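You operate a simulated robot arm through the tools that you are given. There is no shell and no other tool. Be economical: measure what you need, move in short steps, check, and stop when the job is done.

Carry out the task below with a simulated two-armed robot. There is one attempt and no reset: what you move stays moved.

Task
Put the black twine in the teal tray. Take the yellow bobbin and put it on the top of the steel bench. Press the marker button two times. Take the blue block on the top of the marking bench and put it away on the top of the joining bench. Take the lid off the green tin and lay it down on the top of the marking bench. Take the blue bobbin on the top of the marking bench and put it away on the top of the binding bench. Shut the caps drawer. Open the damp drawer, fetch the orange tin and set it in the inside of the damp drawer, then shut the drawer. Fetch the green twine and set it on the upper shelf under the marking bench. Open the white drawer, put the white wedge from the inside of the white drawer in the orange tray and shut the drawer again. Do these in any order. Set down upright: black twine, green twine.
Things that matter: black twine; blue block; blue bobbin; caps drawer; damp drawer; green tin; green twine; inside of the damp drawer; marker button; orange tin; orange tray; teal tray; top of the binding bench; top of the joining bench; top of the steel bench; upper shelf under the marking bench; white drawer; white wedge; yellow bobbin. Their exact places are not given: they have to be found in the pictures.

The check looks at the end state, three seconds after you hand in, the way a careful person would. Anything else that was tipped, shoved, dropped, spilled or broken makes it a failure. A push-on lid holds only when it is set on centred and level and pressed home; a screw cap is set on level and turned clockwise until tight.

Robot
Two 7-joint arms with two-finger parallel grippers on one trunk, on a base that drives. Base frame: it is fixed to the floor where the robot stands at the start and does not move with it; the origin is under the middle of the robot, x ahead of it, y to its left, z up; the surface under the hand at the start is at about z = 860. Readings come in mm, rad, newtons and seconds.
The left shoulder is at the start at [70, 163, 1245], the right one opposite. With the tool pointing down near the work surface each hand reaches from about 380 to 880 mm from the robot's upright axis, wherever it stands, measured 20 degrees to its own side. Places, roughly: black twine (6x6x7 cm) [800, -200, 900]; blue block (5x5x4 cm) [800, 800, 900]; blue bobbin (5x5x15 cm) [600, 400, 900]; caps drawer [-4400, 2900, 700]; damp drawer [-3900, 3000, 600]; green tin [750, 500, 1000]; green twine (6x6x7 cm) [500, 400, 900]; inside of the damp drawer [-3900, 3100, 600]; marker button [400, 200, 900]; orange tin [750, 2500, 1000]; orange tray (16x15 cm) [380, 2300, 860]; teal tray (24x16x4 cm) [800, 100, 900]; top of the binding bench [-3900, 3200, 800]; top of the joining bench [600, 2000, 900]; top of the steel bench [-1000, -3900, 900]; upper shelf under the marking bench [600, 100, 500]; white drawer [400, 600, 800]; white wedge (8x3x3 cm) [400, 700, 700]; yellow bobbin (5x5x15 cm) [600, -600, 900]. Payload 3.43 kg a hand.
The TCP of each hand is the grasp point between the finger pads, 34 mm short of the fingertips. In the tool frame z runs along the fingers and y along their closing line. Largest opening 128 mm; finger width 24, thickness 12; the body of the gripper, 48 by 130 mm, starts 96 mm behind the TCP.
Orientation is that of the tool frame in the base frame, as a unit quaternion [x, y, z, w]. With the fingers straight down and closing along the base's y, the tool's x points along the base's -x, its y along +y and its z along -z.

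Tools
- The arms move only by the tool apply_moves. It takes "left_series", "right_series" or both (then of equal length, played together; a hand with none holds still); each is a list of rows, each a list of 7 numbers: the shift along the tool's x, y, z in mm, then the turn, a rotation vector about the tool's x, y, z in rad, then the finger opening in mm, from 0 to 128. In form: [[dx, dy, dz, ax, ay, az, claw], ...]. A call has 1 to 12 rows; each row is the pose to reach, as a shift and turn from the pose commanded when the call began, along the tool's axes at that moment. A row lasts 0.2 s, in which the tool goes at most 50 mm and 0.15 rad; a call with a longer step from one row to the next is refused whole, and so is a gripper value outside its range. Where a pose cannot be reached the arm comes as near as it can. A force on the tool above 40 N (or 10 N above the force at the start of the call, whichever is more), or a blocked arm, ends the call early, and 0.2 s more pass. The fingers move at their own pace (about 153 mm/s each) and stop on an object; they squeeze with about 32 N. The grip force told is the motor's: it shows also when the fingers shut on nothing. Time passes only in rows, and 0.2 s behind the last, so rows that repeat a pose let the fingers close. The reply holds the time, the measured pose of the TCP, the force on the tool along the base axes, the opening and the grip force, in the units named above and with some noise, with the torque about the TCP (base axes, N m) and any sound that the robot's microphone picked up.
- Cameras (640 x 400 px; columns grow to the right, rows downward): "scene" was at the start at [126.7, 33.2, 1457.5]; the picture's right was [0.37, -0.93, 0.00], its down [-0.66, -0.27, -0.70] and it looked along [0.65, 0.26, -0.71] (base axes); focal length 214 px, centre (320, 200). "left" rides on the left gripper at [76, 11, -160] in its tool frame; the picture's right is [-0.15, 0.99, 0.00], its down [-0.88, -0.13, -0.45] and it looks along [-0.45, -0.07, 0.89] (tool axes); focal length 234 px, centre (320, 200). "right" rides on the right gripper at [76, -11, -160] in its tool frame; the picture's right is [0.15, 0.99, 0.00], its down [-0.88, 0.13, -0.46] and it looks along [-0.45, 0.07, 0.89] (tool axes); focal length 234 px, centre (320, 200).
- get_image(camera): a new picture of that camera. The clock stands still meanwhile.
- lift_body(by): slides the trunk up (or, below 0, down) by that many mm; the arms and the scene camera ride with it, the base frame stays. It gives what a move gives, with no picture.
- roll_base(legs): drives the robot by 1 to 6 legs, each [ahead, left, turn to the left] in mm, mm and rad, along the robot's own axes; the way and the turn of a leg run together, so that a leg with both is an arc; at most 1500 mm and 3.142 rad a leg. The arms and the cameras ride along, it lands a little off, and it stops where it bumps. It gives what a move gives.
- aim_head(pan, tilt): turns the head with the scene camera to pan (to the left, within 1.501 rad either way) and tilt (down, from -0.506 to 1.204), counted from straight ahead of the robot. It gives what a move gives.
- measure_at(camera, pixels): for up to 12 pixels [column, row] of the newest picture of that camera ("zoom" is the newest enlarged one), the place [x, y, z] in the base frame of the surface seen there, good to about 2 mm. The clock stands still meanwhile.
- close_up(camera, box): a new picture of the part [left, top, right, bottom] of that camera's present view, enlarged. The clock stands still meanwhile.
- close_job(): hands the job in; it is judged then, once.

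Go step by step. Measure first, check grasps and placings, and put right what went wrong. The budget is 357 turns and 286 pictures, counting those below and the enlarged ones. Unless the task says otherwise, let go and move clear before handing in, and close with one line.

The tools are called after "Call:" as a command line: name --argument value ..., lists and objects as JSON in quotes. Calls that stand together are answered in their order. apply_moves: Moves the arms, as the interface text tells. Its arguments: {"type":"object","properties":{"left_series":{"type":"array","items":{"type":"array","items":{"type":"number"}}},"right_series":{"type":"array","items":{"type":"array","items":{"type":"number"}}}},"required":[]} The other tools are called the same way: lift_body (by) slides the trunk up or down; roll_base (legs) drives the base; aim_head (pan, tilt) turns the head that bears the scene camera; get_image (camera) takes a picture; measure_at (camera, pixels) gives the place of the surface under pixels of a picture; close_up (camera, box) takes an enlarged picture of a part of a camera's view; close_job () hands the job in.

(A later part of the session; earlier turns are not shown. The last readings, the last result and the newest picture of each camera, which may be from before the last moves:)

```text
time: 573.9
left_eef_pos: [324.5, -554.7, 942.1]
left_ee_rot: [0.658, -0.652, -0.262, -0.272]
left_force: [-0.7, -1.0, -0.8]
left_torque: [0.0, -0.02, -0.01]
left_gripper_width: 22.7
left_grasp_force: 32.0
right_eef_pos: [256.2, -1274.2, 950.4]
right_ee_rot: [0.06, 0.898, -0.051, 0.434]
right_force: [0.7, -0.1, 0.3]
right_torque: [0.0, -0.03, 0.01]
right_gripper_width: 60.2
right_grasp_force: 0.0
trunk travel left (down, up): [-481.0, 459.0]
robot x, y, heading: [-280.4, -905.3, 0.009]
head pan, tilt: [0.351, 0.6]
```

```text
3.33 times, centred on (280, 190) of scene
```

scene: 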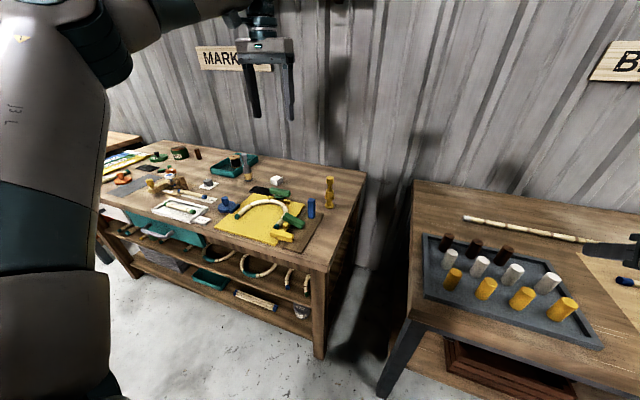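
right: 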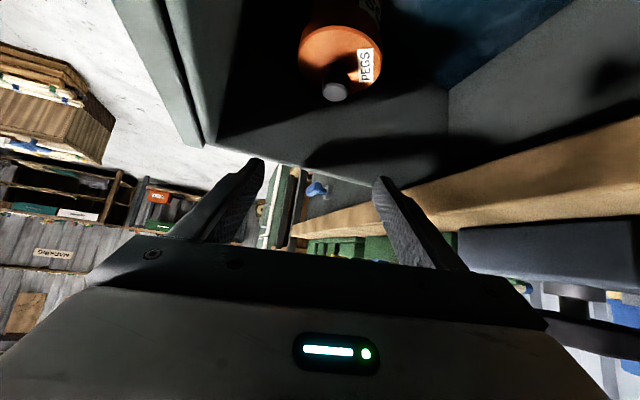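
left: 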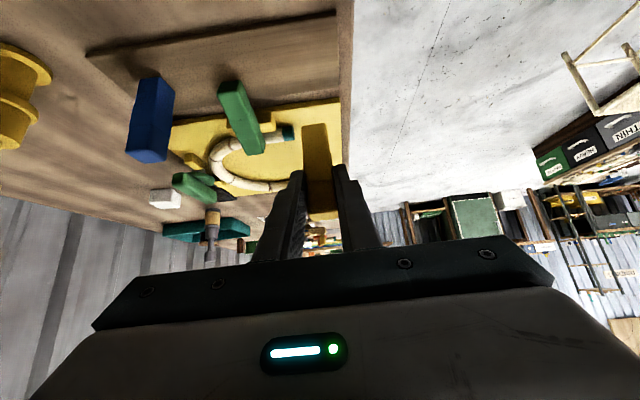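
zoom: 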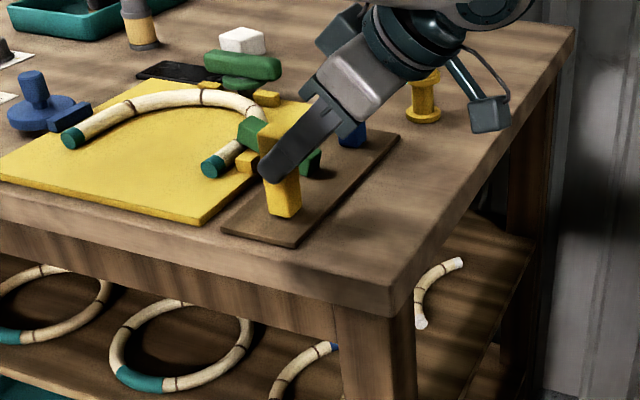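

Call:
lift_body --by -4

```text
time: 574.4
left_eef_pos: [325.7, -554.8, 939.7]
left_ee_rot: [0.658, -0.651, -0.262, -0.273]
left_force: [1.1, 1.2, 11.9]
left_torque: [0.24, 0.01, -0.03]
left_gripper_width: 22.9
left_grasp_force: 31.8
right_eef_pos: [255.8, -1274.1, 947.3]
right_ee_rot: [0.06, 0.898, -0.05, 0.433]
right_force: [-0.1, -0.4, 0.0]
right_torque: [0.01, 0.01, 0.0]
right_gripper_width: 60.1
right_grasp_force: 0.1
trunk travel left (down, up): [-477.0, 463.0]
robot x, y, heading: [-278.6, -908.8, 0.007]
head pan, tilt: [0.351, 0.6]
```

Standing on the board (12 N). Open, then slide the hand straight away with the base.

Call:
apply_moves --left_series '[[0, 0, 0, 0, 0, 0, 30], [0, 0, 0, 0, 0, 0, 50], [0, 0, 0, 0, 0, 0, 50]]'

Call:
roll_base --legs '[[0, -100, 0]]'

Call:
lift_body --by 200

Call:
close_up --camera "scene" --box '[220, 150, 380, 270]'

```text
time: 575.2
left_eef_pos: [325.1, -555.1, 937.4]
left_ee_rot: [0.658, -0.651, -0.263, -0.272]
left_force: [0.1, 0.1, -0.9]
left_torque: [-0.01, 0.0, -0.03]
left_gripper_width: 50.1
left_grasp_force: 0.1
right_eef_pos: [257.1, -1273.9, 945.2]
right_ee_rot: [0.059, 0.898, -0.049, 0.434]
right_force: [0.1, 0.4, 0.7]
right_torque: [0.03, -0.01, 0.0]
right_gripper_width: 60.0
right_grasp_force: 0.0
trunk travel left (down, up): [-477.0, 463.0]
robot x, y, heading: [-281.7, -911.0, 0.003]
head pan, tilt: [0.351, 0.6]
```

```text
time: 576.4
left_eef_pos: [325.9, -653.5, 937.5]
left_ee_rot: [0.657, -0.652, -0.263, -0.272]
left_force: [-0.4, -0.2, -0.3]
left_torque: [0.02, 0.0, 0.03]
left_gripper_width: 50.0
left_grasp_force: 0.2
right_eef_pos: [258.1, -1374.3, 946.8]
right_ee_rot: [0.059, 0.898, -0.049, 0.433]
right_force: [-0.7, -0.3, 0.0]
right_torque: [0.03, 0.0, 0.04]
right_gripper_width: 59.8
right_grasp_force: 0.1
trunk travel left (down, up): [-477.0, 463.0]
robot x, y, heading: [-276.0, -1004.9, 0.003]
head pan, tilt: [0.351, 0.6]
```

```text
time: 578.5
left_eef_pos: [325.7, -654.7, 1136.8]
left_ee_rot: [0.657, -0.652, -0.263, -0.272]
left_force: [0.5, 0.6, -0.2]
left_torque: [0.0, 0.0, 0.01]
left_gripper_width: 50.1
left_grasp_force: 0.2
right_eef_pos: [257.7, -1375.3, 1146.4]
right_ee_rot: [0.059, 0.898, -0.049, 0.434]
right_force: [0.6, -0.1, -0.5]
right_torque: [-0.02, 0.02, 0.0]
right_gripper_width: 60.1
right_grasp_force: 0.0
trunk travel left (down, up): [-677.0, 263.0]
robot x, y, heading: [-277.5, -1005.7, 0.004]
head pan, tilt: [0.351, 0.6]
```

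```text
3.33 times, centred on (300, 210) of scene
```

zoom: 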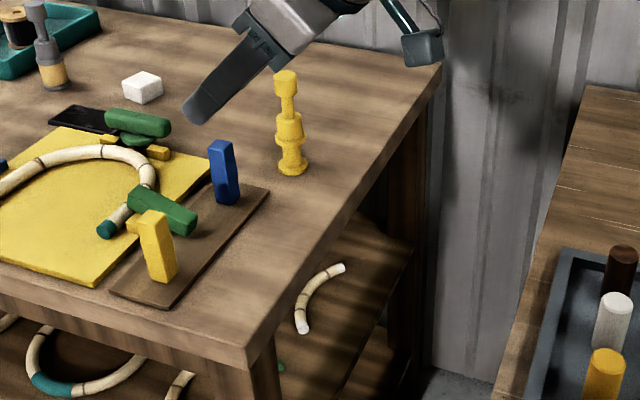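

The yellow post stands. Now the green one (tilted ~0.24 rad on the clip): reposition and swing the hand to its matching tilt.

Call:
roll_base --legs '[[64, 100, 0]]'

Call:
apply_moves --left_series '[[0, 0, 0, 0, 0.12, 0, 50], [0, 0, 0, 0, 0.24, 0, 50], [0, 0, 0, 0, 0.36, 0, 50], [0, 0, 0, 0, 0.48, 0, 50], [0, 0, 0, 0, 0.6, 0, 50], [0, 0, 0, 0, 0.72, 0, 50], [0, 0, 0, 0, 0.84, 0, 50], [0, 0, 0, 0, 0.96, 0, 50], [0, 0, 0, 0, 1.08, 0, 50], [0, 0, 0, 0, 1.2, 0, 50], [0, 0, 0, 0, 1.333, 0, 50]]'

Call:
lift_body --by -125

Call:
close_up --camera "scene" --box '[160, 170, 320, 290]'

```text
time: 579.8
left_eef_pos: [388.5, -554.4, 1138.7]
left_ee_rot: [0.657, -0.651, -0.263, -0.273]
left_force: [0.6, -0.1, -0.4]
left_torque: [-0.03, -0.05, 0.03]
left_gripper_width: 50.2
left_grasp_force: 0.0
right_eef_pos: [320.5, -1273.8, 1147.5]
right_ee_rot: [0.059, 0.897, -0.049, 0.434]
right_force: [0.9, 0.5, 0.8]
right_torque: [0.03, 0.03, 0.02]
right_gripper_width: 59.8
right_grasp_force: 0.0
trunk travel left (down, up): [-677.0, 263.0]
robot x, y, heading: [-215.3, -912.4, 0.006]
head pan, tilt: [0.351, 0.6]
```

```text
time: 582.2
left_eef_pos: [389.7, -554.2, 1137.9]
left_ee_rot: [-0.679, 0.68, -0.201, -0.189]
left_force: [0.4, -0.2, -0.2]
left_torque: [-0.02, 0.01, 0.01]
left_gripper_width: 49.8
left_grasp_force: 0.1
right_eef_pos: [320.1, -1272.3, 1146.6]
right_ee_rot: [0.06, 0.898, -0.051, 0.434]
right_force: [-0.9, 0.5, -0.3]
right_torque: [-0.01, 0.03, -0.02]
right_gripper_width: 59.8
right_grasp_force: 0.0
trunk travel left (down, up): [-677.0, 263.0]
robot x, y, heading: [-213.9, -905.0, 0.005]
head pan, tilt: [0.351, 0.6]
```

```text
time: 583.7
left_eef_pos: [389.6, -554.3, 1013.1]
left_ee_rot: [-0.679, 0.681, -0.2, -0.188]
left_force: [-0.4, 0.0, -0.5]
left_torque: [0.01, 0.03, -0.01]
left_gripper_width: 50.1
left_grasp_force: 0.0
right_eef_pos: [321.4, -1273.6, 1021.8]
right_ee_rot: [0.058, 0.898, -0.049, 0.434]
right_force: [-0.1, 0.7, -0.4]
right_torque: [0.0, -0.02, 0.02]
right_gripper_width: 60.1
right_grasp_force: 0.1
trunk travel left (down, up): [-552.0, 388.0]
robot x, y, heading: [-215.8, -907.9, 0.008]
head pan, tilt: [0.351, 0.6]
```

```text
3.33 times, centred on (240, 230) of scene
```

zoom: 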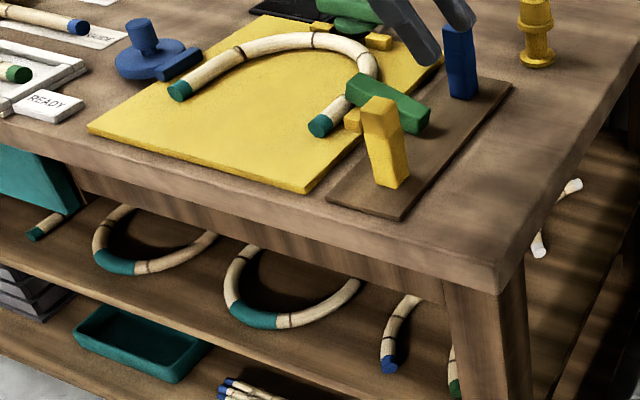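

Approach the green post: TCP to (400,-463,914).

Call:
apply_moves --left_series '[[0, -10.4, 0, 0, 0, 0, 50], [-35, -10.4, 9, 0, 0, 0, 50], [-70, -10.4, 18, 0, 0, 0, 50], [-105, -10.4, 28, 0, 0, 0, 50], [-122, -10.4, 34, 0, 0, 0, 50], [-130, -10.4, 36, 0, 0, 0, 50]]'

Call:
get_image --camera "left"

Call:
close_up --camera "scene" --box '[180, 150, 340, 270]'

```text
time: 585.1
left_eef_pos: [401.6, -462.2, 913.4]
left_ee_rot: [-0.679, 0.681, -0.201, -0.189]
left_force: [0.5, -1.4, 0.6]
left_torque: [-0.05, -0.02, 0.04]
left_gripper_width: 50.2
left_grasp_force: 0.0
right_eef_pos: [322.0, -1274.1, 1022.6]
right_ee_rot: [0.059, 0.898, -0.05, 0.434]
right_force: [-0.1, 0.0, -0.2]
right_torque: [0.03, -0.04, -0.02]
right_gripper_width: 60.0
right_grasp_force: 0.1
trunk travel left (down, up): [-552.0, 388.0]
robot x, y, heading: [-213.3, -910.1, 0.007]
head pan, tilt: [0.351, 0.6]
```

```text
29 pictures are left
```

left: 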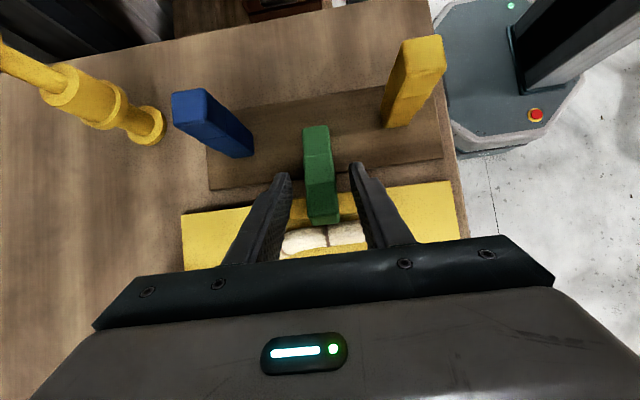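

```text
3.33 times, centred on (260, 210) of scene
```

zoom: 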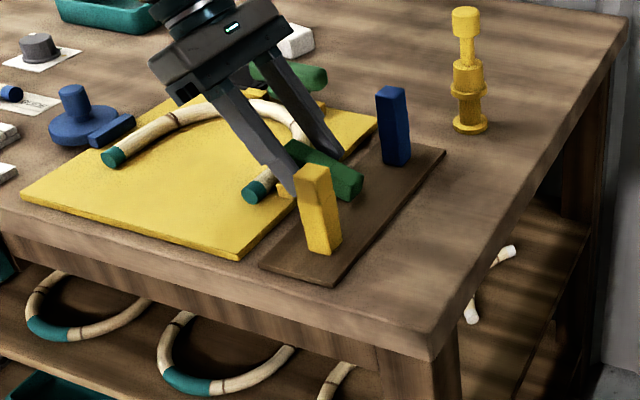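

Centred. Close, then lift 110 mm.

Call:
apply_moves --left_series '[[0, 0, 0, 0, 0, 0, 30], [0, 0, 0, 0, 0, 0, 15], [0, 0, 0, 0, 0, 0, 10], [0, 0, 0, 0, 0, 0, 10], [18, 0, -30, 0, 0, 0, 10], [40, 0, -65, 0, 0, 0, 10], [58, 0, -93, 0, 0, 0, 10]]'

Call:
apply_moves --left_series '[[7, 0, 4, 0, -0.121, 0, 10], [14, 0, 9, 0, -0.242, 0, 10], [22, 0, 13, 0, -0.364, 0, 10], [29, 0, 18, 0, -0.485, 0, 10], [36, 0, 22, 0, -0.606, 0, 10], [43, 0, 27, 0, -0.727, 0, 10], [50, 0, 31, 0, -0.848, 0, 10], [57, 0, 36, 0, -0.969, 0, 10], [65, 0, 40, 0, -1.091, 0, 10], [72, 0, 45, 0, -1.212, 0, 10], [79, 0, 49, 0, -1.333, 0, 10]]'

Call:
close_up --camera "scene" --box '[180, 130, 340, 250]'

```text
time: 586.7
left_eef_pos: [398.6, -465.4, 1024.0]
left_ee_rot: [-0.679, 0.68, -0.201, -0.189]
left_force: [-0.9, -0.6, -0.3]
left_torque: [0.0, -0.01, -0.01]
left_gripper_width: 23.2
left_grasp_force: 31.6
right_eef_pos: [320.7, -1275.0, 1021.0]
right_ee_rot: [0.059, 0.898, -0.049, 0.434]
right_force: [-0.8, -0.7, 0.5]
right_torque: [-0.01, -0.01, 0.04]
right_gripper_width: 60.0
right_grasp_force: 0.0
trunk travel left (down, up): [-552.0, 388.0]
robot x, y, heading: [-214.0, -904.5, 0.006]
head pan, tilt: [0.351, 0.6]
```

```text
time: 589.1
left_eef_pos: [396.2, -548.9, 1022.8]
left_ee_rot: [0.658, -0.652, -0.261, -0.273]
left_force: [0.1, 0.6, -1.1]
left_torque: [-0.03, 0.01, -0.01]
left_gripper_width: 23.0
left_grasp_force: 32.3
left hand out of reach, approached as far as the arm can: row 11
right_eef_pos: [321.5, -1273.5, 1021.2]
right_ee_rot: [0.06, 0.898, -0.051, 0.434]
right_force: [0.2, 0.0, -0.5]
right_torque: [-0.01, -0.01, 0.02]
right_gripper_width: 60.0
right_grasp_force: 0.1
trunk travel left (down, up): [-552.0, 388.0]
robot x, y, heading: [-212.7, -909.4, 0.007]
head pan, tilt: [0.351, 0.6]
```

```text
3.33 times, centred on (260, 190) of scene
```

zoom: 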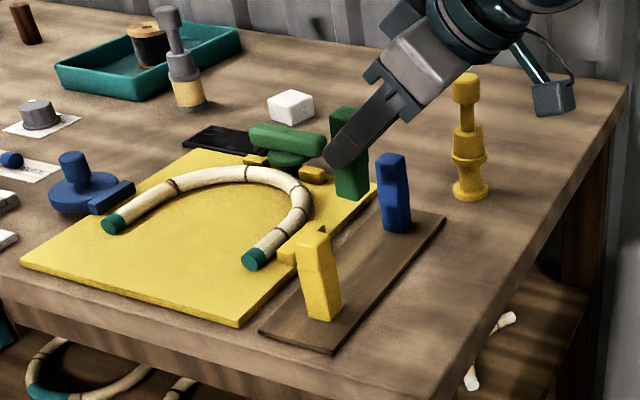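

Green is upright in the hand. Measure it, and check the yellow post's plumb.

Call:
measure_at --camera "zoom" --pixels '[[345, 115], [348, 190], [350, 196], [338, 185], [362, 190], [308, 262], [318, 312], [330, 300], [325, 245], [385, 170], [388, 222], [310, 240]]'

```text
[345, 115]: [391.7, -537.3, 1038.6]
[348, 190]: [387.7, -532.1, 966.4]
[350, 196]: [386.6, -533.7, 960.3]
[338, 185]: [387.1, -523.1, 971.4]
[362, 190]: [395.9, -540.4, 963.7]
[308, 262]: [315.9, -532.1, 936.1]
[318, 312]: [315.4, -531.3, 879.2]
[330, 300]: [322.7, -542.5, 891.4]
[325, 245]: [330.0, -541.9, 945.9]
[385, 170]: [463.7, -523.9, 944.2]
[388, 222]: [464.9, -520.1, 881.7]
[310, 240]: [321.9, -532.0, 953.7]
```

Yellow is plumb. Green's bottom is at z≈957, centre about (399,-533): lower by trunk 86 mm.

Call:
lift_body --by -84

Call:
lift_body --by -4

```text
time: 590.3
left_eef_pos: [396.7, -550.7, 936.6]
left_ee_rot: [0.658, -0.652, -0.261, -0.272]
left_force: [0.7, 0.1, -0.5]
left_torque: [-0.03, -0.02, -0.01]
left_gripper_width: 23.3
left_grasp_force: 31.9
right_eef_pos: [321.1, -1273.5, 937.2]
right_ee_rot: [0.059, 0.898, -0.05, 0.433]
right_force: [-0.3, 0.5, -0.1]
right_torque: [-0.01, 0.01, -0.02]
right_gripper_width: 60.1
right_grasp_force: 0.0
trunk travel left (down, up): [-468.0, 472.0]
robot x, y, heading: [-210.2, -908.1, 0.007]
head pan, tilt: [0.351, 0.6]
```

```text
time: 590.8
left_eef_pos: [395.4, -550.0, 936.0]
left_ee_rot: [0.658, -0.652, -0.26, -0.273]
left_force: [1.6, 1.4, 11.4]
left_torque: [0.2, 0.0, -0.06]
left_gripper_width: 23.1
left_grasp_force: 32.0
right_eef_pos: [319.9, -1273.4, 934.5]
right_ee_rot: [0.059, 0.898, -0.05, 0.434]
right_force: [-0.7, 0.4, 0.1]
right_torque: [-0.03, -0.01, 0.0]
right_gripper_width: 60.0
right_grasp_force: 0.0
trunk travel left (down, up): [-464.0, 476.0]
robot x, y, heading: [-214.7, -906.5, 0.009]
head pan, tilt: [0.351, 0.6]
```

Standing. Open and lift straight up with the trunk.

Call:
apply_moves --left_series '[[0, 0, 0, 0, 0, 0, 30], [0, 0, 0, 0, 0, 0, 50], [0, 0, 0, 0, 0, 0, 50]]'

Call:
lift_body --by 220

Call:
close_up --camera "scene" --box '[180, 150, 380, 300]'

```text
time: 591.6
left_eef_pos: [396.0, -550.6, 934.4]
left_ee_rot: [0.657, -0.653, -0.261, -0.273]
left_force: [0.4, -0.6, 0.6]
left_torque: [0.01, 0.03, 0.01]
left_gripper_width: 50.1
left_grasp_force: 0.0
right_eef_pos: [320.9, -1273.5, 934.2]
right_ee_rot: [0.06, 0.898, -0.05, 0.434]
right_force: [-0.5, -0.8, 0.5]
right_torque: [-0.01, -0.02, 0.03]
right_gripper_width: 60.0
right_grasp_force: 0.0
trunk travel left (down, up): [-464.0, 476.0]
robot x, y, heading: [-216.9, -908.7, 0.007]
head pan, tilt: [0.351, 0.6]
```

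```text
time: 594.0
left_eef_pos: [395.7, -550.2, 1154.0]
left_ee_rot: [0.657, -0.653, -0.261, -0.273]
left_force: [0.5, 0.1, 0.8]
left_torque: [-0.02, -0.02, 0.0]
left_gripper_width: 50.0
left_grasp_force: 0.0
right_eef_pos: [321.2, -1274.5, 1153.9]
right_ee_rot: [0.06, 0.898, -0.05, 0.434]
right_force: [-0.2, -0.5, 0.5]
right_torque: [0.03, -0.03, -0.01]
right_gripper_width: 60.0
right_grasp_force: 0.1
trunk travel left (down, up): [-684.0, 256.0]
robot x, y, heading: [-209.4, -906.6, 0.01]
head pan, tilt: [0.351, 0.6]
```

```text
2.67 times, centred on (280, 225) of scene
```

zoom: 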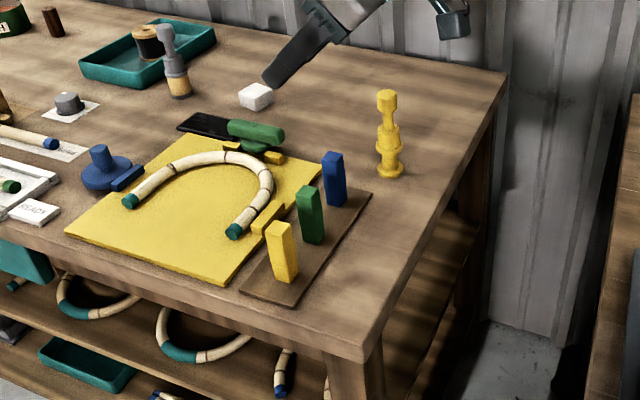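

All three posts stand in a row. Now the yellow bobbin: bring the left hand vertical, drive ahead 135, and measure it.

Call:
apply_moves --left_series '[[0, 0, 0, 0, 0.14, 0, 90], [0, 0, 0, 0, 0.28, 0, 90], [0, 0, 0, 0, 0.42, 0, 90], [0, 0, 0, 0, 0.56, 0, 90], [0, 0, 0, 0, 0.7, 0, 90], [0, 0, 0, 0, 0.785, 0, 90]]'

Call:
roll_base --legs '[[140, 0, 0]]'

Call:
get_image --camera "left"

```text
time: 595.4
left_eef_pos: [395.9, -550.0, 1153.9]
left_ee_rot: [0.708, -0.706, 0.013, -0.002]
left_force: [-0.1, 0.6, -0.6]
left_torque: [0.04, 0.01, -0.02]
left_gripper_width: 89.9
left_grasp_force: 0.0
right_eef_pos: [322.2, -1273.5, 1154.7]
right_ee_rot: [0.059, 0.898, -0.05, 0.434]
right_force: [0.4, 0.2, 0.3]
right_torque: [-0.02, -0.02, -0.03]
right_gripper_width: 60.0
right_grasp_force: 0.0
trunk travel left (down, up): [-684.0, 256.0]
robot x, y, heading: [-216.9, -912.1, 0.006]
head pan, tilt: [0.351, 0.6]
```

```text
time: 596.7
left_eef_pos: [533.0, -548.6, 1154.7]
left_ee_rot: [0.708, -0.706, 0.011, -0.002]
left_force: [-0.2, 0.0, 0.4]
left_torque: [0.01, -0.04, 0.03]
left_gripper_width: 89.9
left_grasp_force: 0.0
right_eef_pos: [458.7, -1273.1, 1154.6]
right_ee_rot: [0.06, 0.898, -0.049, 0.434]
right_force: [1.1, 0.0, -0.1]
right_torque: [-0.03, 0.0, 0.02]
right_gripper_width: 60.0
right_grasp_force: 0.0
trunk travel left (down, up): [-684.0, 256.0]
robot x, y, heading: [-78.3, -907.0, 0.009]
head pan, tilt: [0.351, 0.6]
```

```text
25 pictures are left
```

left: 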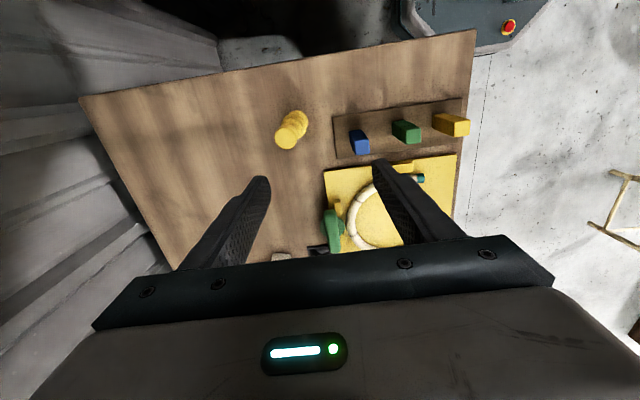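

Call:
measure_at --camera "left" --pixels '[[287, 137], [280, 140], [293, 136], [287, 146], [287, 129], [298, 120]]'

```text
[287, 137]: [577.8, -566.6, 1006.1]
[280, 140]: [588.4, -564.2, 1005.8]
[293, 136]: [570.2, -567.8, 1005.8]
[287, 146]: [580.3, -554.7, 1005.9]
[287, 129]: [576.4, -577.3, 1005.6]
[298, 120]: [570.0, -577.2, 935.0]
```

Bobbin axis at (579,-566). Move over it and descend to z 927.

Call:
apply_moves --left_series '[[9, -23, 0, 0, 0, 0, 90], [17.5, -46, 10, 0, 0, 0, 90], [17.5, -46, 55, 0, 0, 0, 90], [17.5, -46, 100, 0, 0, 0, 90], [17.5, -46, 145, 0, 0, 0, 90], [17.5, -46, 190, 0, 0, 0, 90], [17.5, -46, 228, 0, 0, 0, 90]]'

Call:
get_image --camera "left"

```text
time: 598.3
left_eef_pos: [585.2, -568.9, 926.5]
left_ee_rot: [-0.707, 0.707, -0.011, 0.002]
left_force: [0.0, 1.1, 0.2]
left_torque: [-0.02, 0.07, -0.04]
left_gripper_width: 90.0
left_grasp_force: 0.0
right_eef_pos: [460.3, -1271.7, 1152.9]
right_ee_rot: [0.059, 0.898, -0.05, 0.433]
right_force: [0.3, -0.5, 0.2]
right_torque: [-0.01, 0.06, 0.01]
right_gripper_width: 60.3
right_grasp_force: 0.0
trunk travel left (down, up): [-684.0, 256.0]
robot x, y, heading: [-73.7, -905.8, 0.008]
head pan, tilt: [0.351, 0.6]
```

```text
24 pictures are left
```

left: 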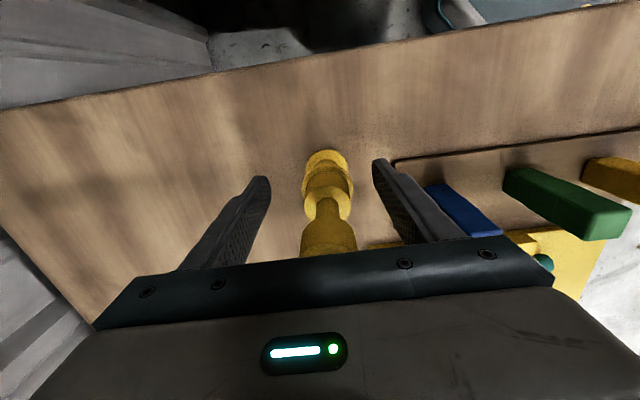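

Centred within a few mm; shift 5 mm, close, and lift.

Call:
apply_moves --left_series '[[0, 5, 0, 0, 0, 0, 70], [0, 5, 0, 0, 0, 0, 40], [0, 5, 0, 0, 0, 0, 20], [0, 5, 0, 0, 0, 0, 20], [0, 5, -40, 0, 0, 0, 20], [0, 5, -85, 0, 0, 0, 20], [0, 5, -130, 0, 0, 0, 20], [0, 5, -175, 0, 0, 0, 20], [0, 5, -220, 0, 0, 0, 20]]'

Call:
get_image --camera "left"

```text
time: 600.3
left_eef_pos: [576.2, -565.3, 1149.1]
left_ee_rot: [-0.707, 0.707, -0.011, 0.002]
left_force: [0.2, 0.1, -1.6]
left_torque: [0.02, -0.01, -0.01]
left_gripper_width: 40.3
left_grasp_force: 32.1
right_eef_pos: [459.3, -1273.0, 1155.5]
right_ee_rot: [0.059, 0.898, -0.05, 0.434]
right_force: [0.2, -0.4, 1.1]
right_torque: [-0.04, -0.05, 0.01]
right_gripper_width: 60.2
right_grasp_force: 0.0
trunk travel left (down, up): [-684.0, 256.0]
robot x, y, heading: [-77.4, -905.4, 0.007]
head pan, tilt: [0.351, 0.6]
```

```text
23 pictures are left
```

left: 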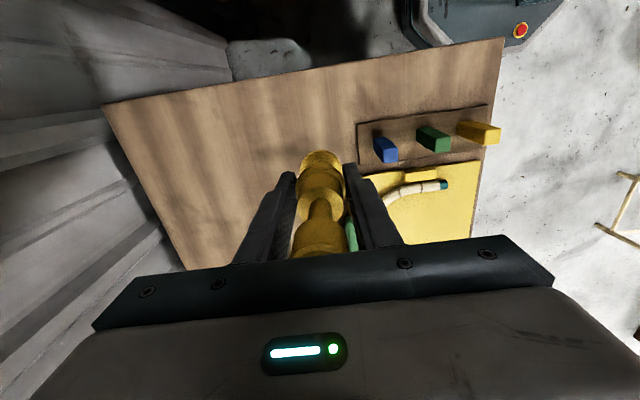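

Bobbin held. Back off, face -y, and look for the steel bench.

Call:
roll_base --legs '[[-330, 0, 0], [0, 0, -0.8], [0, 0, -0.778], [700, 0, 0]]'

Call:
aim_head --pan 0.0 --tilt 0.3

Call:
get_image --camera "scene"

```text
time: 610.1
left_eef_pos: [-72.7, -2261.7, 1147.4]
left_ee_rot: [0.003, 1.0, -0.008, -0.006]
left_force: [0.1, 1.5, -0.3]
left_torque: [0.0, 0.03, 0.0]
left_gripper_width: 39.8
left_grasp_force: 31.6
right_eef_pos: [-778.7, -2141.5, 1154.1]
right_ee_rot: [0.678, 0.591, -0.343, 0.271]
right_force: [0.2, 0.1, 0.1]
right_torque: [-0.02, -0.02, -0.05]
right_gripper_width: 60.0
right_grasp_force: 0.0
trunk travel left (down, up): [-684.0, 256.0]
robot x, y, heading: [-408.5, -1606.7, -1.567]
head pan, tilt: [0.351, 0.6]
```

```text
time: 610.9
left_eef_pos: [-72.8, -2263.2, 1147.1]
left_ee_rot: [0.003, 1.0, -0.008, -0.006]
left_force: [0.9, -0.8, -0.7]
left_torque: [-0.02, 0.0, -0.03]
left_gripper_width: 40.0
left_grasp_force: 32.0
right_eef_pos: [-779.5, -2141.8, 1153.3]
right_ee_rot: [0.679, 0.59, -0.343, 0.27]
right_force: [-0.5, -0.5, 0.2]
right_torque: [-0.01, -0.01, -0.02]
right_gripper_width: 60.2
right_grasp_force: 0.1
trunk travel left (down, up): [-684.0, 256.0]
robot x, y, heading: [-404.3, -1607.6, -1.567]
head pan, tilt: [0.0, 0.3]
```

```text
22 pictures are left
```

scene: 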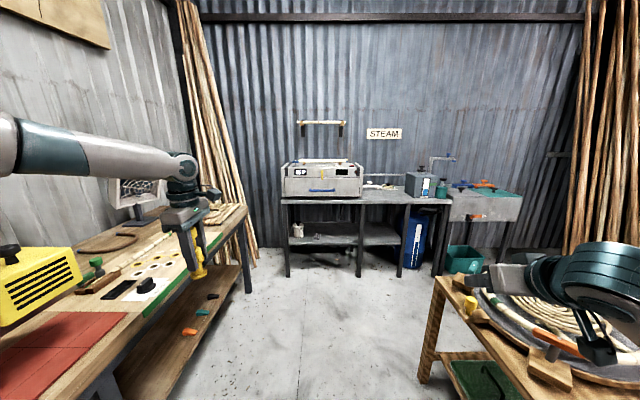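

The steel bench is ahead under "STEAM". Measure its top and free places.

Call:
close_up --camera "scene" --box '[270, 140, 470, 265]'

Call:
measure_at --camera "scene" --pixels '[[385, 195], [375, 199], [395, 199], [392, 192], [365, 195], [410, 198], [300, 200], [435, 202], [435, 290], [235, 265]]'

```text
3.20 times, centred on (370, 202) of scene
```

zoom: 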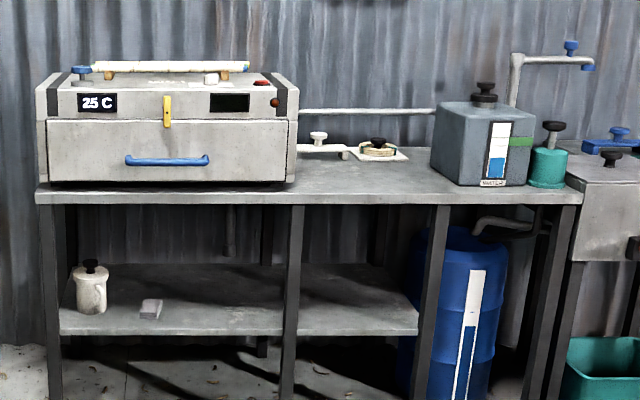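

```text
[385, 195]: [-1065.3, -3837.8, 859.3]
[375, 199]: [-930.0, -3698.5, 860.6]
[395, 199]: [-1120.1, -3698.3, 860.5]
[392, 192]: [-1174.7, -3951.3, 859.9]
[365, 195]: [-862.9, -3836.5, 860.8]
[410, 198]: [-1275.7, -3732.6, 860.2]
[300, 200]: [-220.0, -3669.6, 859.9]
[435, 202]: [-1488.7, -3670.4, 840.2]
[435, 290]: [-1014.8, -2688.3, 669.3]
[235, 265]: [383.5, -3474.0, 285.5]
```

Free spot about (-1030,-3830). I raise the trunk to clear the steamer, drive down the aisle, strafe right past the table's end, and turn.

Call:
lift_body --by 250

Call:
roll_base --legs '[[745, 0, 0], [745, 0, 0], [0, -626, 0]]'

Call:
roll_base --legs '[[0, 0, -0.469]]'

Call:
aim_head --pan 0.45 --tilt 0.7

Call:
get_image --camera "scene"

```text
time: 613.5
left_eef_pos: [-72.8, -2261.8, 1398.8]
left_ee_rot: [0.003, 1.0, -0.008, -0.006]
left_force: [-0.5, -0.6, -1.0]
left_torque: [0.04, 0.02, -0.02]
left_gripper_width: 39.8
left_grasp_force: 32.4
right_eef_pos: [-779.4, -2142.1, 1404.0]
right_ee_rot: [0.678, 0.591, -0.344, 0.271]
right_force: [-0.9, 0.3, -0.1]
right_torque: [-0.06, 0.03, 0.02]
right_gripper_width: 60.0
right_grasp_force: 0.1
trunk travel left (down, up): [-934.0, 6.0]
robot x, y, heading: [-409.3, -1610.5, -1.569]
head pan, tilt: [0.0, 0.3]
```

```text
time: 624.2
left_eef_pos: [-682.3, -3750.5, 1396.4]
left_ee_rot: [-0.001, 1.0, -0.009, -0.007]
left_force: [-0.5, 0.2, -0.7]
left_torque: [-0.02, -0.02, -0.01]
left_gripper_width: 39.8
left_grasp_force: 32.1
right_eef_pos: [-1389.5, -3631.4, 1403.8]
right_ee_rot: [0.677, 0.592, -0.343, 0.27]
right_force: [0.7, 0.0, -1.2]
right_torque: [0.0, 0.01, -0.04]
right_gripper_width: 59.9
right_grasp_force: 0.1
trunk travel left (down, up): [-934.0, 6.0]
robot x, y, heading: [-1018.9, -3098.1, -1.562]
head pan, tilt: [0.0, 0.3]
```

```text
time: 626.0
left_eef_pos: [-1016.1, -3834.4, 1398.0]
left_ee_rot: [0.233, 0.972, -0.007, -0.009]
left_force: [0.3, -0.6, -0.8]
left_torque: [0.01, 0.03, 0.03]
left_gripper_width: 40.0
left_grasp_force: 31.7
right_eef_pos: [-1591.9, -3408.5, 1404.1]
right_ee_rot: [0.796, 0.419, -0.396, 0.185]
right_force: [-0.7, 0.6, 0.0]
right_torque: [0.03, 0.01, -0.01]
right_gripper_width: 60.0
right_grasp_force: 0.0
trunk travel left (down, up): [-934.0, 6.0]
robot x, y, heading: [-1020.3, -3101.3, -2.035]
head pan, tilt: [0.0, 0.3]
```

```text
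time: 626.9
left_eef_pos: [-1015.6, -3832.9, 1398.1]
left_ee_rot: [0.232, 0.973, -0.007, -0.008]
left_force: [0.0, -0.4, -0.8]
left_torque: [-0.02, 0.01, 0.02]
left_gripper_width: 39.7
left_grasp_force: 31.8
right_eef_pos: [-1594.2, -3408.4, 1404.2]
right_ee_rot: [0.796, 0.419, -0.396, 0.185]
right_force: [0.1, -0.7, 0.5]
right_torque: [-0.04, -0.02, -0.01]
right_gripper_width: 60.1
right_grasp_force: 0.0
trunk travel left (down, up): [-934.0, 6.0]
robot x, y, heading: [-1019.9, -3096.1, -2.034]
head pan, tilt: [0.45, 0.7]
```

```text
20 pictures are left
```

scene: 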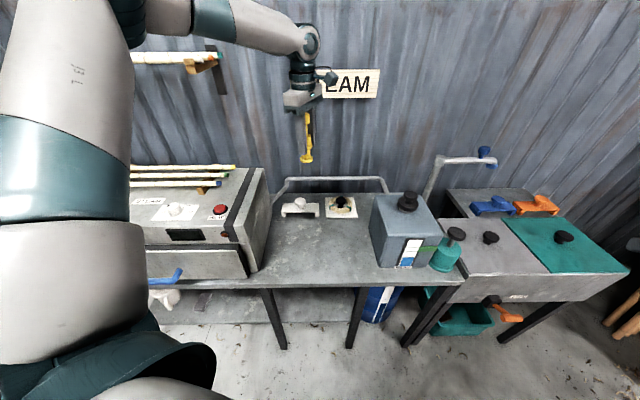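

The left hand is over the bench. Confirm the spot's clearances.

Call:
measure_at --camera "scene" --pixels '[[262, 245], [375, 240], [315, 235], [315, 260], [300, 205], [340, 215], [315, 280], [250, 200]]'

Call:
lift_body --by -250

Call:
get_image --camera "left"

```text
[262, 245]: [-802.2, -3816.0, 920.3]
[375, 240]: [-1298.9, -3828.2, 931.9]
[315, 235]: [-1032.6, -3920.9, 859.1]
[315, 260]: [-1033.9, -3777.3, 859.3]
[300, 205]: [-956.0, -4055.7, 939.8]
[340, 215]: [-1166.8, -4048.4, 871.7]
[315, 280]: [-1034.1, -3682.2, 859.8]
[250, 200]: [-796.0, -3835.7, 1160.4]
```

```text
time: 629.5
left_eef_pos: [-1016.2, -3831.8, 1147.9]
left_ee_rot: [0.232, 0.973, -0.007, -0.008]
left_force: [-0.3, 0.3, -0.4]
left_torque: [0.0, 0.01, 0.04]
left_gripper_width: 39.6
left_grasp_force: 31.6
right_eef_pos: [-1592.8, -3408.2, 1154.2]
right_ee_rot: [0.797, 0.419, -0.396, 0.184]
right_force: [-0.3, 0.6, -1.0]
right_torque: [0.0, -0.03, 0.02]
right_gripper_width: 60.2
right_grasp_force: 0.0
trunk travel left (down, up): [-684.0, 256.0]
robot x, y, heading: [-1023.1, -3099.8, -2.035]
head pan, tilt: [0.45, 0.7]
```

```text
19 pictures are left
```

left: 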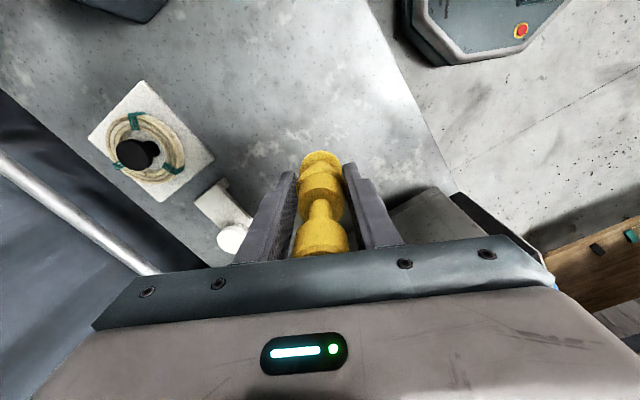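

All clear. Lower the whole trunk 215 mm so the bobbin comes straight down.

Call:
lift_body --by -217

Call:
lift_body --by -4

```text
time: 631.8
left_eef_pos: [-1014.9, -3832.1, 930.7]
left_ee_rot: [0.233, 0.973, -0.007, -0.008]
left_force: [0.2, 0.3, -1.0]
left_torque: [-0.01, 0.02, 0.02]
left_gripper_width: 40.0
left_grasp_force: 32.1
right_eef_pos: [-1592.6, -3408.7, 936.2]
right_ee_rot: [0.796, 0.418, -0.396, 0.184]
right_force: [0.1, 0.3, 0.3]
right_torque: [0.01, -0.03, 0.0]
right_gripper_width: 59.9
right_grasp_force: 0.0
trunk travel left (down, up): [-467.0, 473.0]
robot x, y, heading: [-1024.4, -3098.1, -2.03]
head pan, tilt: [0.45, 0.7]
```

```text
time: 632.3
left_eef_pos: [-1016.5, -3832.6, 927.4]
left_ee_rot: [0.231, 0.973, -0.008, -0.008]
left_force: [-0.1, -0.2, 5.7]
left_torque: [0.06, -0.11, -0.02]
left_gripper_width: 39.9
left_grasp_force: 32.1
right_eef_pos: [-1592.4, -3407.6, 933.7]
right_ee_rot: [0.796, 0.419, -0.395, 0.185]
right_force: [0.1, -0.4, -0.1]
right_torque: [-0.02, -0.03, 0.0]
right_gripper_width: 59.9
right_grasp_force: 0.1
trunk travel left (down, up): [-463.0, 477.0]
robot x, y, heading: [-1024.1, -3100.4, -2.03]
head pan, tilt: [0.45, 0.7]
```

Contact (6 N). Open and lift with the trunk.

Call:
apply_moves --left_series '[[0, 0, 0, 0, 0, 0, 50], [0, 0, 0, 0, 0, 0, 80], [0, 0, 0, 0, 0, 0, 80]]'

Call:
lift_body --by 260

Call:
get_image --camera "left"

```text
time: 633.1
left_eef_pos: [-1014.6, -3832.1, 927.0]
left_ee_rot: [0.232, 0.973, -0.007, -0.008]
left_force: [0.5, 0.0, -0.3]
left_torque: [0.01, 0.0, -0.06]
left_gripper_width: 80.0
left_grasp_force: 0.0
right_eef_pos: [-1592.9, -3408.7, 933.2]
right_ee_rot: [0.796, 0.419, -0.396, 0.184]
right_force: [0.0, 0.2, -0.2]
right_torque: [-0.01, -0.01, -0.01]
right_gripper_width: 59.7
right_grasp_force: 0.2
trunk travel left (down, up): [-463.0, 477.0]
robot x, y, heading: [-1022.5, -3095.4, -2.038]
head pan, tilt: [0.45, 0.7]
```

```text
time: 635.8
left_eef_pos: [-1014.5, -3833.9, 1186.2]
left_ee_rot: [0.233, 0.972, -0.007, -0.008]
left_force: [-0.4, 0.3, 0.1]
left_torque: [0.01, 0.01, 0.0]
left_gripper_width: 80.1
left_grasp_force: 0.1
right_eef_pos: [-1593.6, -3407.3, 1192.8]
right_ee_rot: [0.796, 0.419, -0.396, 0.184]
right_force: [0.5, 0.4, 0.5]
right_torque: [0.03, -0.01, -0.03]
right_gripper_width: 59.9
right_grasp_force: 0.0
trunk travel left (down, up): [-723.0, 217.0]
robot x, y, heading: [-1023.2, -3095.3, -2.03]
head pan, tilt: [0.45, 0.7]
```

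```text
18 pictures are left
```

left: 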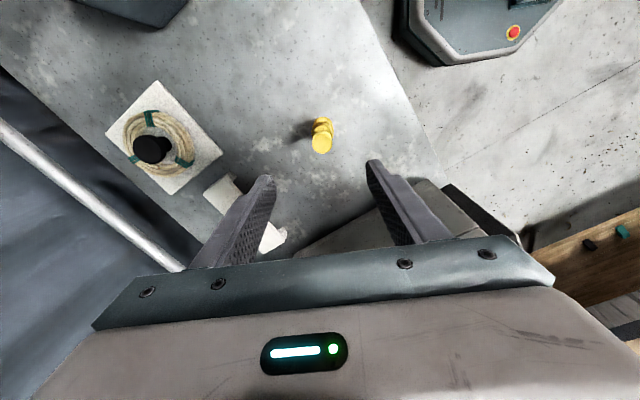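

The yellow bobbin stands on the steel bench. I'll go back and check the joining jig that my elbow touched. Drive back the way I came.

Call:
roll_base --legs '[[0, 0, 0.469], [0, 640, 0], [-1200, 0, 0], [-1200, 0, 0], [-1300, 0, 0], [-1300, 0, 0]]'

Call:
roll_base --legs '[[0, 0, 0.8], [0, 0, 0.77]]'

Call:
aim_head --pan 0.0 --tilt 0.65

Call:
get_image --camera "scene"

```text
time: 637.1
left_eef_pos: [-823.0, -3801.5, 1186.8]
left_ee_rot: [0.093, 0.995, -0.01, -0.02]
left_force: [-2.0, 1.1, 1.0]
left_torque: [0.13, 0.06, 0.07]
left_gripper_width: 80.3
left_grasp_force: 0.3
right_eef_pos: [-1485.6, -3553.7, 1193.5]
right_ee_rot: [0.73, 0.524, -0.367, 0.238]
right_force: [-0.8, -0.3, 0.5]
right_torque: [0.02, -0.01, -0.01]
right_gripper_width: 59.9
right_grasp_force: 0.1
trunk travel left (down, up): [-723.0, 217.0]
robot x, y, heading: [-1023.1, -3097.7, -1.754]
head pan, tilt: [0.45, 0.7]
stopped in leg 1: the force on the tool passed its limit at 82 N (the readings are from after the stop); the commanded pose is now the measured one
```

```text
time: 637.9
left_eef_pos: [-821.7, -3798.8, 1186.8]
left_ee_rot: [0.086, 0.996, -0.012, -0.029]
left_force: [-11.6, -1.6, -3.6]
left_torque: [-0.18, 0.41, 0.57]
left_gripper_width: 78.7
left_grasp_force: 0.1
right_eef_pos: [-1480.1, -3559.9, 1193.7]
right_ee_rot: [0.726, 0.531, -0.365, 0.24]
right_force: [0.4, 0.1, -0.8]
right_torque: [0.0, -0.02, -0.06]
right_gripper_width: 60.1
right_grasp_force: 0.0
trunk travel left (down, up): [-723.0, 217.0]
robot x, y, heading: [-1023.1, -3096.4, -1.739]
head pan, tilt: [0.45, 0.7]
stopped in leg 1: the force on the tool passed its limit at 52 N (the readings are from after the stop); the commanded pose is now the measured one
```

```text
time: 638.8
left_eef_pos: [-822.8, -3798.6, 1186.8]
left_ee_rot: [0.086, 0.996, -0.012, -0.026]
left_force: [-14.3, -0.2, -4.1]
left_torque: [-0.14, 0.42, 0.69]
left_gripper_width: 78.9
left_grasp_force: 0.0
right_eef_pos: [-1481.2, -3559.8, 1193.2]
right_ee_rot: [0.726, 0.531, -0.364, 0.241]
right_force: [0.1, -0.1, 0.2]
right_torque: [0.02, -0.02, 0.0]
right_gripper_width: 59.8
right_grasp_force: 0.0
trunk travel left (down, up): [-723.0, 217.0]
robot x, y, heading: [-1024.4, -3098.4, -1.734]
head pan, tilt: [0.0, 0.649]
```

```text
17 pictures are left
```

scene: 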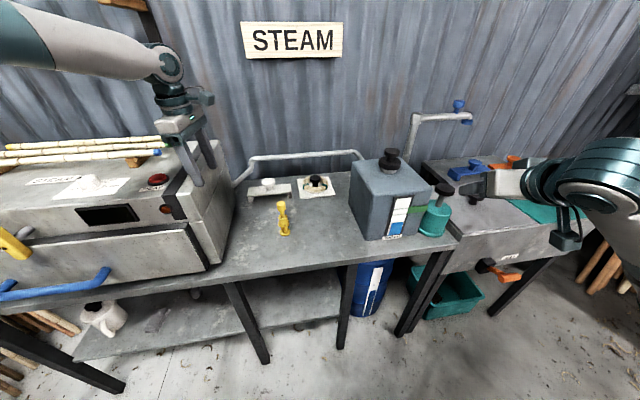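

The left fingers ran into the steamer's side — I forgot the height. Turn back to release, lift, and check the steamer's position.

Call:
roll_base --legs '[[0, 0, -0.12]]'

Call:
lift_body --by 210

Call:
aim_head --pan 0.45 --tilt 0.7

Call:
get_image --camera "scene"

```text
time: 639.8
left_eef_pos: [-904.4, -3818.1, 1186.4]
left_ee_rot: [0.145, 0.989, -0.009, -0.027]
left_force: [0.7, -0.3, -0.6]
left_torque: [0.0, -0.02, -0.03]
left_gripper_width: 80.1
left_grasp_force: 0.1
right_eef_pos: [-1528.8, -3502.4, 1194.6]
right_ee_rot: [0.756, 0.487, -0.379, 0.218]
right_force: [0.2, -0.2, -0.2]
right_torque: [-0.01, 0.03, 0.01]
right_gripper_width: 60.0
right_grasp_force: 0.1
trunk travel left (down, up): [-723.0, 217.0]
robot x, y, heading: [-1022.8, -3097.7, -1.858]
head pan, tilt: [0.0, 0.649]
```

```text
time: 642.1
left_eef_pos: [-905.4, -3819.2, 1397.4]
left_ee_rot: [0.146, 0.989, -0.011, -0.027]
left_force: [0.9, -0.3, 0.1]
left_torque: [0.04, 0.03, 0.01]
left_gripper_width: 79.8
left_grasp_force: 0.1
right_eef_pos: [-1530.8, -3501.3, 1402.8]
right_ee_rot: [0.756, 0.486, -0.379, 0.218]
right_force: [0.2, -0.6, -0.3]
right_torque: [-0.01, -0.01, 0.01]
right_gripper_width: 60.1
right_grasp_force: 0.0
trunk travel left (down, up): [-933.0, 7.0]
robot x, y, heading: [-1025.8, -3098.7, -1.859]
head pan, tilt: [0.0, 0.649]
```

```text
time: 643.0
left_eef_pos: [-906.0, -3819.1, 1397.6]
left_ee_rot: [0.146, 0.989, -0.009, -0.028]
left_force: [-0.1, -0.6, 0.0]
left_torque: [0.0, 0.01, 0.02]
left_gripper_width: 80.0
left_grasp_force: 0.2
right_eef_pos: [-1531.2, -3501.7, 1403.2]
right_ee_rot: [0.757, 0.486, -0.379, 0.218]
right_force: [-0.5, -0.7, -0.2]
right_torque: [-0.04, 0.0, -0.01]
right_gripper_width: 60.1
right_grasp_force: 0.0
trunk travel left (down, up): [-933.0, 7.0]
robot x, y, heading: [-1024.6, -3097.0, -1.859]
head pan, tilt: [0.45, 0.7]
```

```text
16 pictures are left
```

scene: 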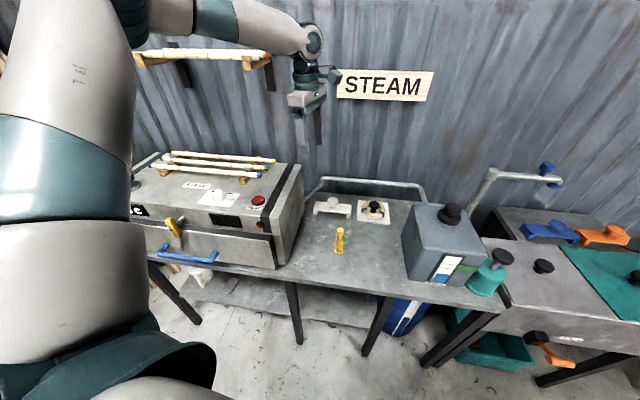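

Call:
measure_at --camera "scene" --pixels '[[290, 235], [300, 175], [298, 205], [280, 262], [300, 230], [340, 240], [338, 250], [270, 200]]'

Call:
close_up --camera "scene" --box '[130, 140, 370, 290]'

```text
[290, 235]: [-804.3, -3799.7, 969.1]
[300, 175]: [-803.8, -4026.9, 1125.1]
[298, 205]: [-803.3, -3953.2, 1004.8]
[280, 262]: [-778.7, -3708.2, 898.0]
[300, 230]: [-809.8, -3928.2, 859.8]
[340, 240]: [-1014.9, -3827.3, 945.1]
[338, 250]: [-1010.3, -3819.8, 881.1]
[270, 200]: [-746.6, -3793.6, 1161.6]
```

```text
2.67 times, centred on (250, 215) of scene
```

zoom: 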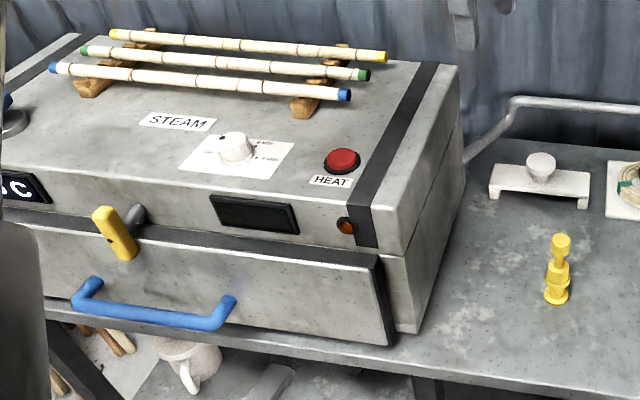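

The steamer hasn't moved (side still x≈-804) and the bobbin stands. Now leave at this safe height.

Call:
roll_base --legs '[[0, 0, 0.29], [0, 640, 0], [-1200, 0, 0], [-1200, 0, 0], [-1300, 0, 0], [-1300, 0, 0]]'

Call:
roll_base --legs '[[0, 0, 0.8], [0, 0, 0.77]]'

Call:
aim_head --pan 0.0 --tilt 0.65

Call:
get_image --camera "scene"

```text
time: 671.2
left_eef_pos: [-115.6, 1262.6, 1396.8]
left_ee_rot: [-0.001, 1.0, -0.014, -0.025]
left_force: [-1.3, 0.1, -0.3]
left_torque: [0.02, 0.01, -0.03]
left_gripper_width: 80.1
left_grasp_force: 0.1
right_eef_pos: [-806.5, 1383.1, 1402.8]
right_ee_rot: [0.677, 0.592, -0.343, 0.271]
right_force: [-0.4, -0.5, 0.8]
right_torque: [0.01, 0.0, 0.01]
right_gripper_width: 59.9
right_grasp_force: 0.0
trunk travel left (down, up): [-933.0, 7.0]
robot x, y, heading: [-438.5, 1917.3, -1.562]
head pan, tilt: [0.45, 0.7]
```

```text
time: 675.7
left_eef_pos: [219.5, 2236.9, 1397.4]
left_ee_rot: [-0.707, 0.707, -0.028, -0.008]
left_force: [0.1, -0.9, -0.3]
left_torque: [0.01, -0.03, 0.02]
left_gripper_width: 80.3
left_grasp_force: 0.1
right_eef_pos: [95.7, 1547.3, 1403.1]
right_ee_rot: [0.062, 0.897, -0.051, 0.434]
right_force: [0.1, 0.2, 0.5]
right_torque: [-0.02, -0.01, -0.01]
right_gripper_width: 59.9
right_grasp_force: 0.1
trunk travel left (down, up): [-933.0, 7.0]
robot x, y, heading: [-437.4, 1917.4, 0.004]
head pan, tilt: [0.45, 0.7]
```

```text
time: 676.6
left_eef_pos: [218.9, 2239.8, 1397.0]
left_ee_rot: [-0.706, 0.708, -0.027, -0.007]
left_force: [-0.7, 0.0, -0.6]
left_torque: [0.01, 0.02, -0.03]
left_gripper_width: 79.8
left_grasp_force: 0.0
right_eef_pos: [96.3, 1550.2, 1404.2]
right_ee_rot: [0.061, 0.897, -0.051, 0.435]
right_force: [-0.1, 0.1, -0.1]
right_torque: [-0.01, -0.02, -0.02]
right_gripper_width: 59.8
right_grasp_force: 0.0
trunk travel left (down, up): [-933.0, 7.0]
robot x, y, heading: [-438.0, 1918.6, 0.001]
head pan, tilt: [0.0, 0.649]
```

```text
14 pictures are left
```

scene: 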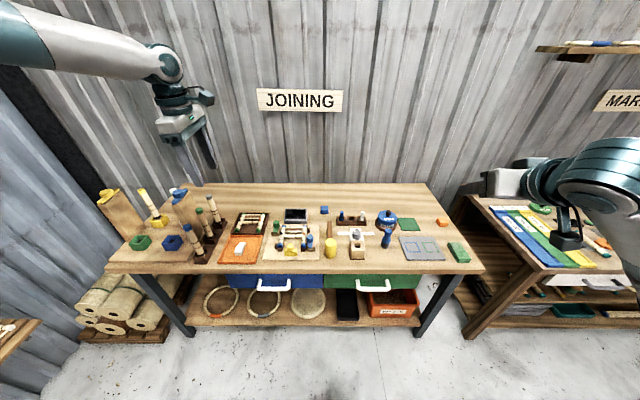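

Call:
close_up --camera "scene" --box '[190, 195, 350, 275]'

Call:
close_up --camera "scene" --box '[90, 175, 230, 265]'

```text
4.00 times, centred on (270, 235) of scene
```

zoom: 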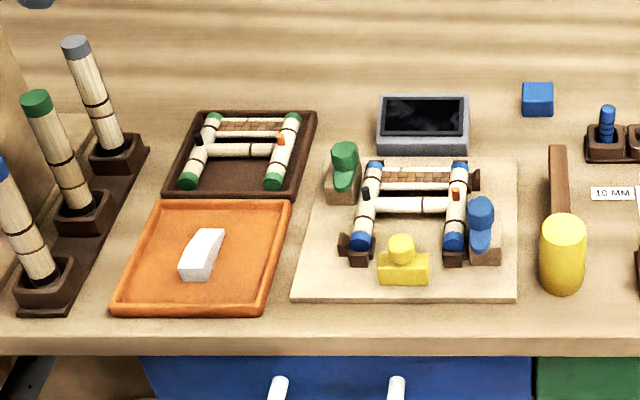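

```text
4.44 times, centred on (160, 220) of scene
```

zoom: 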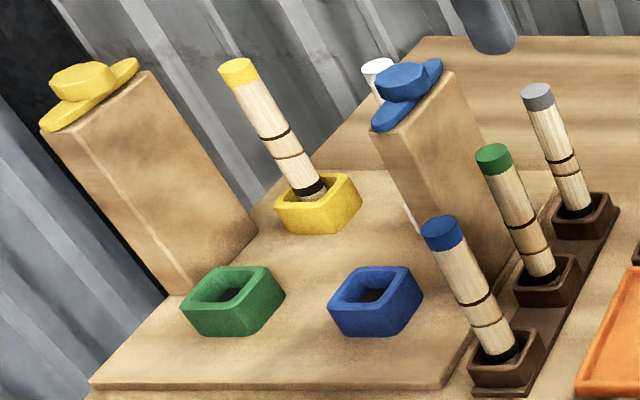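

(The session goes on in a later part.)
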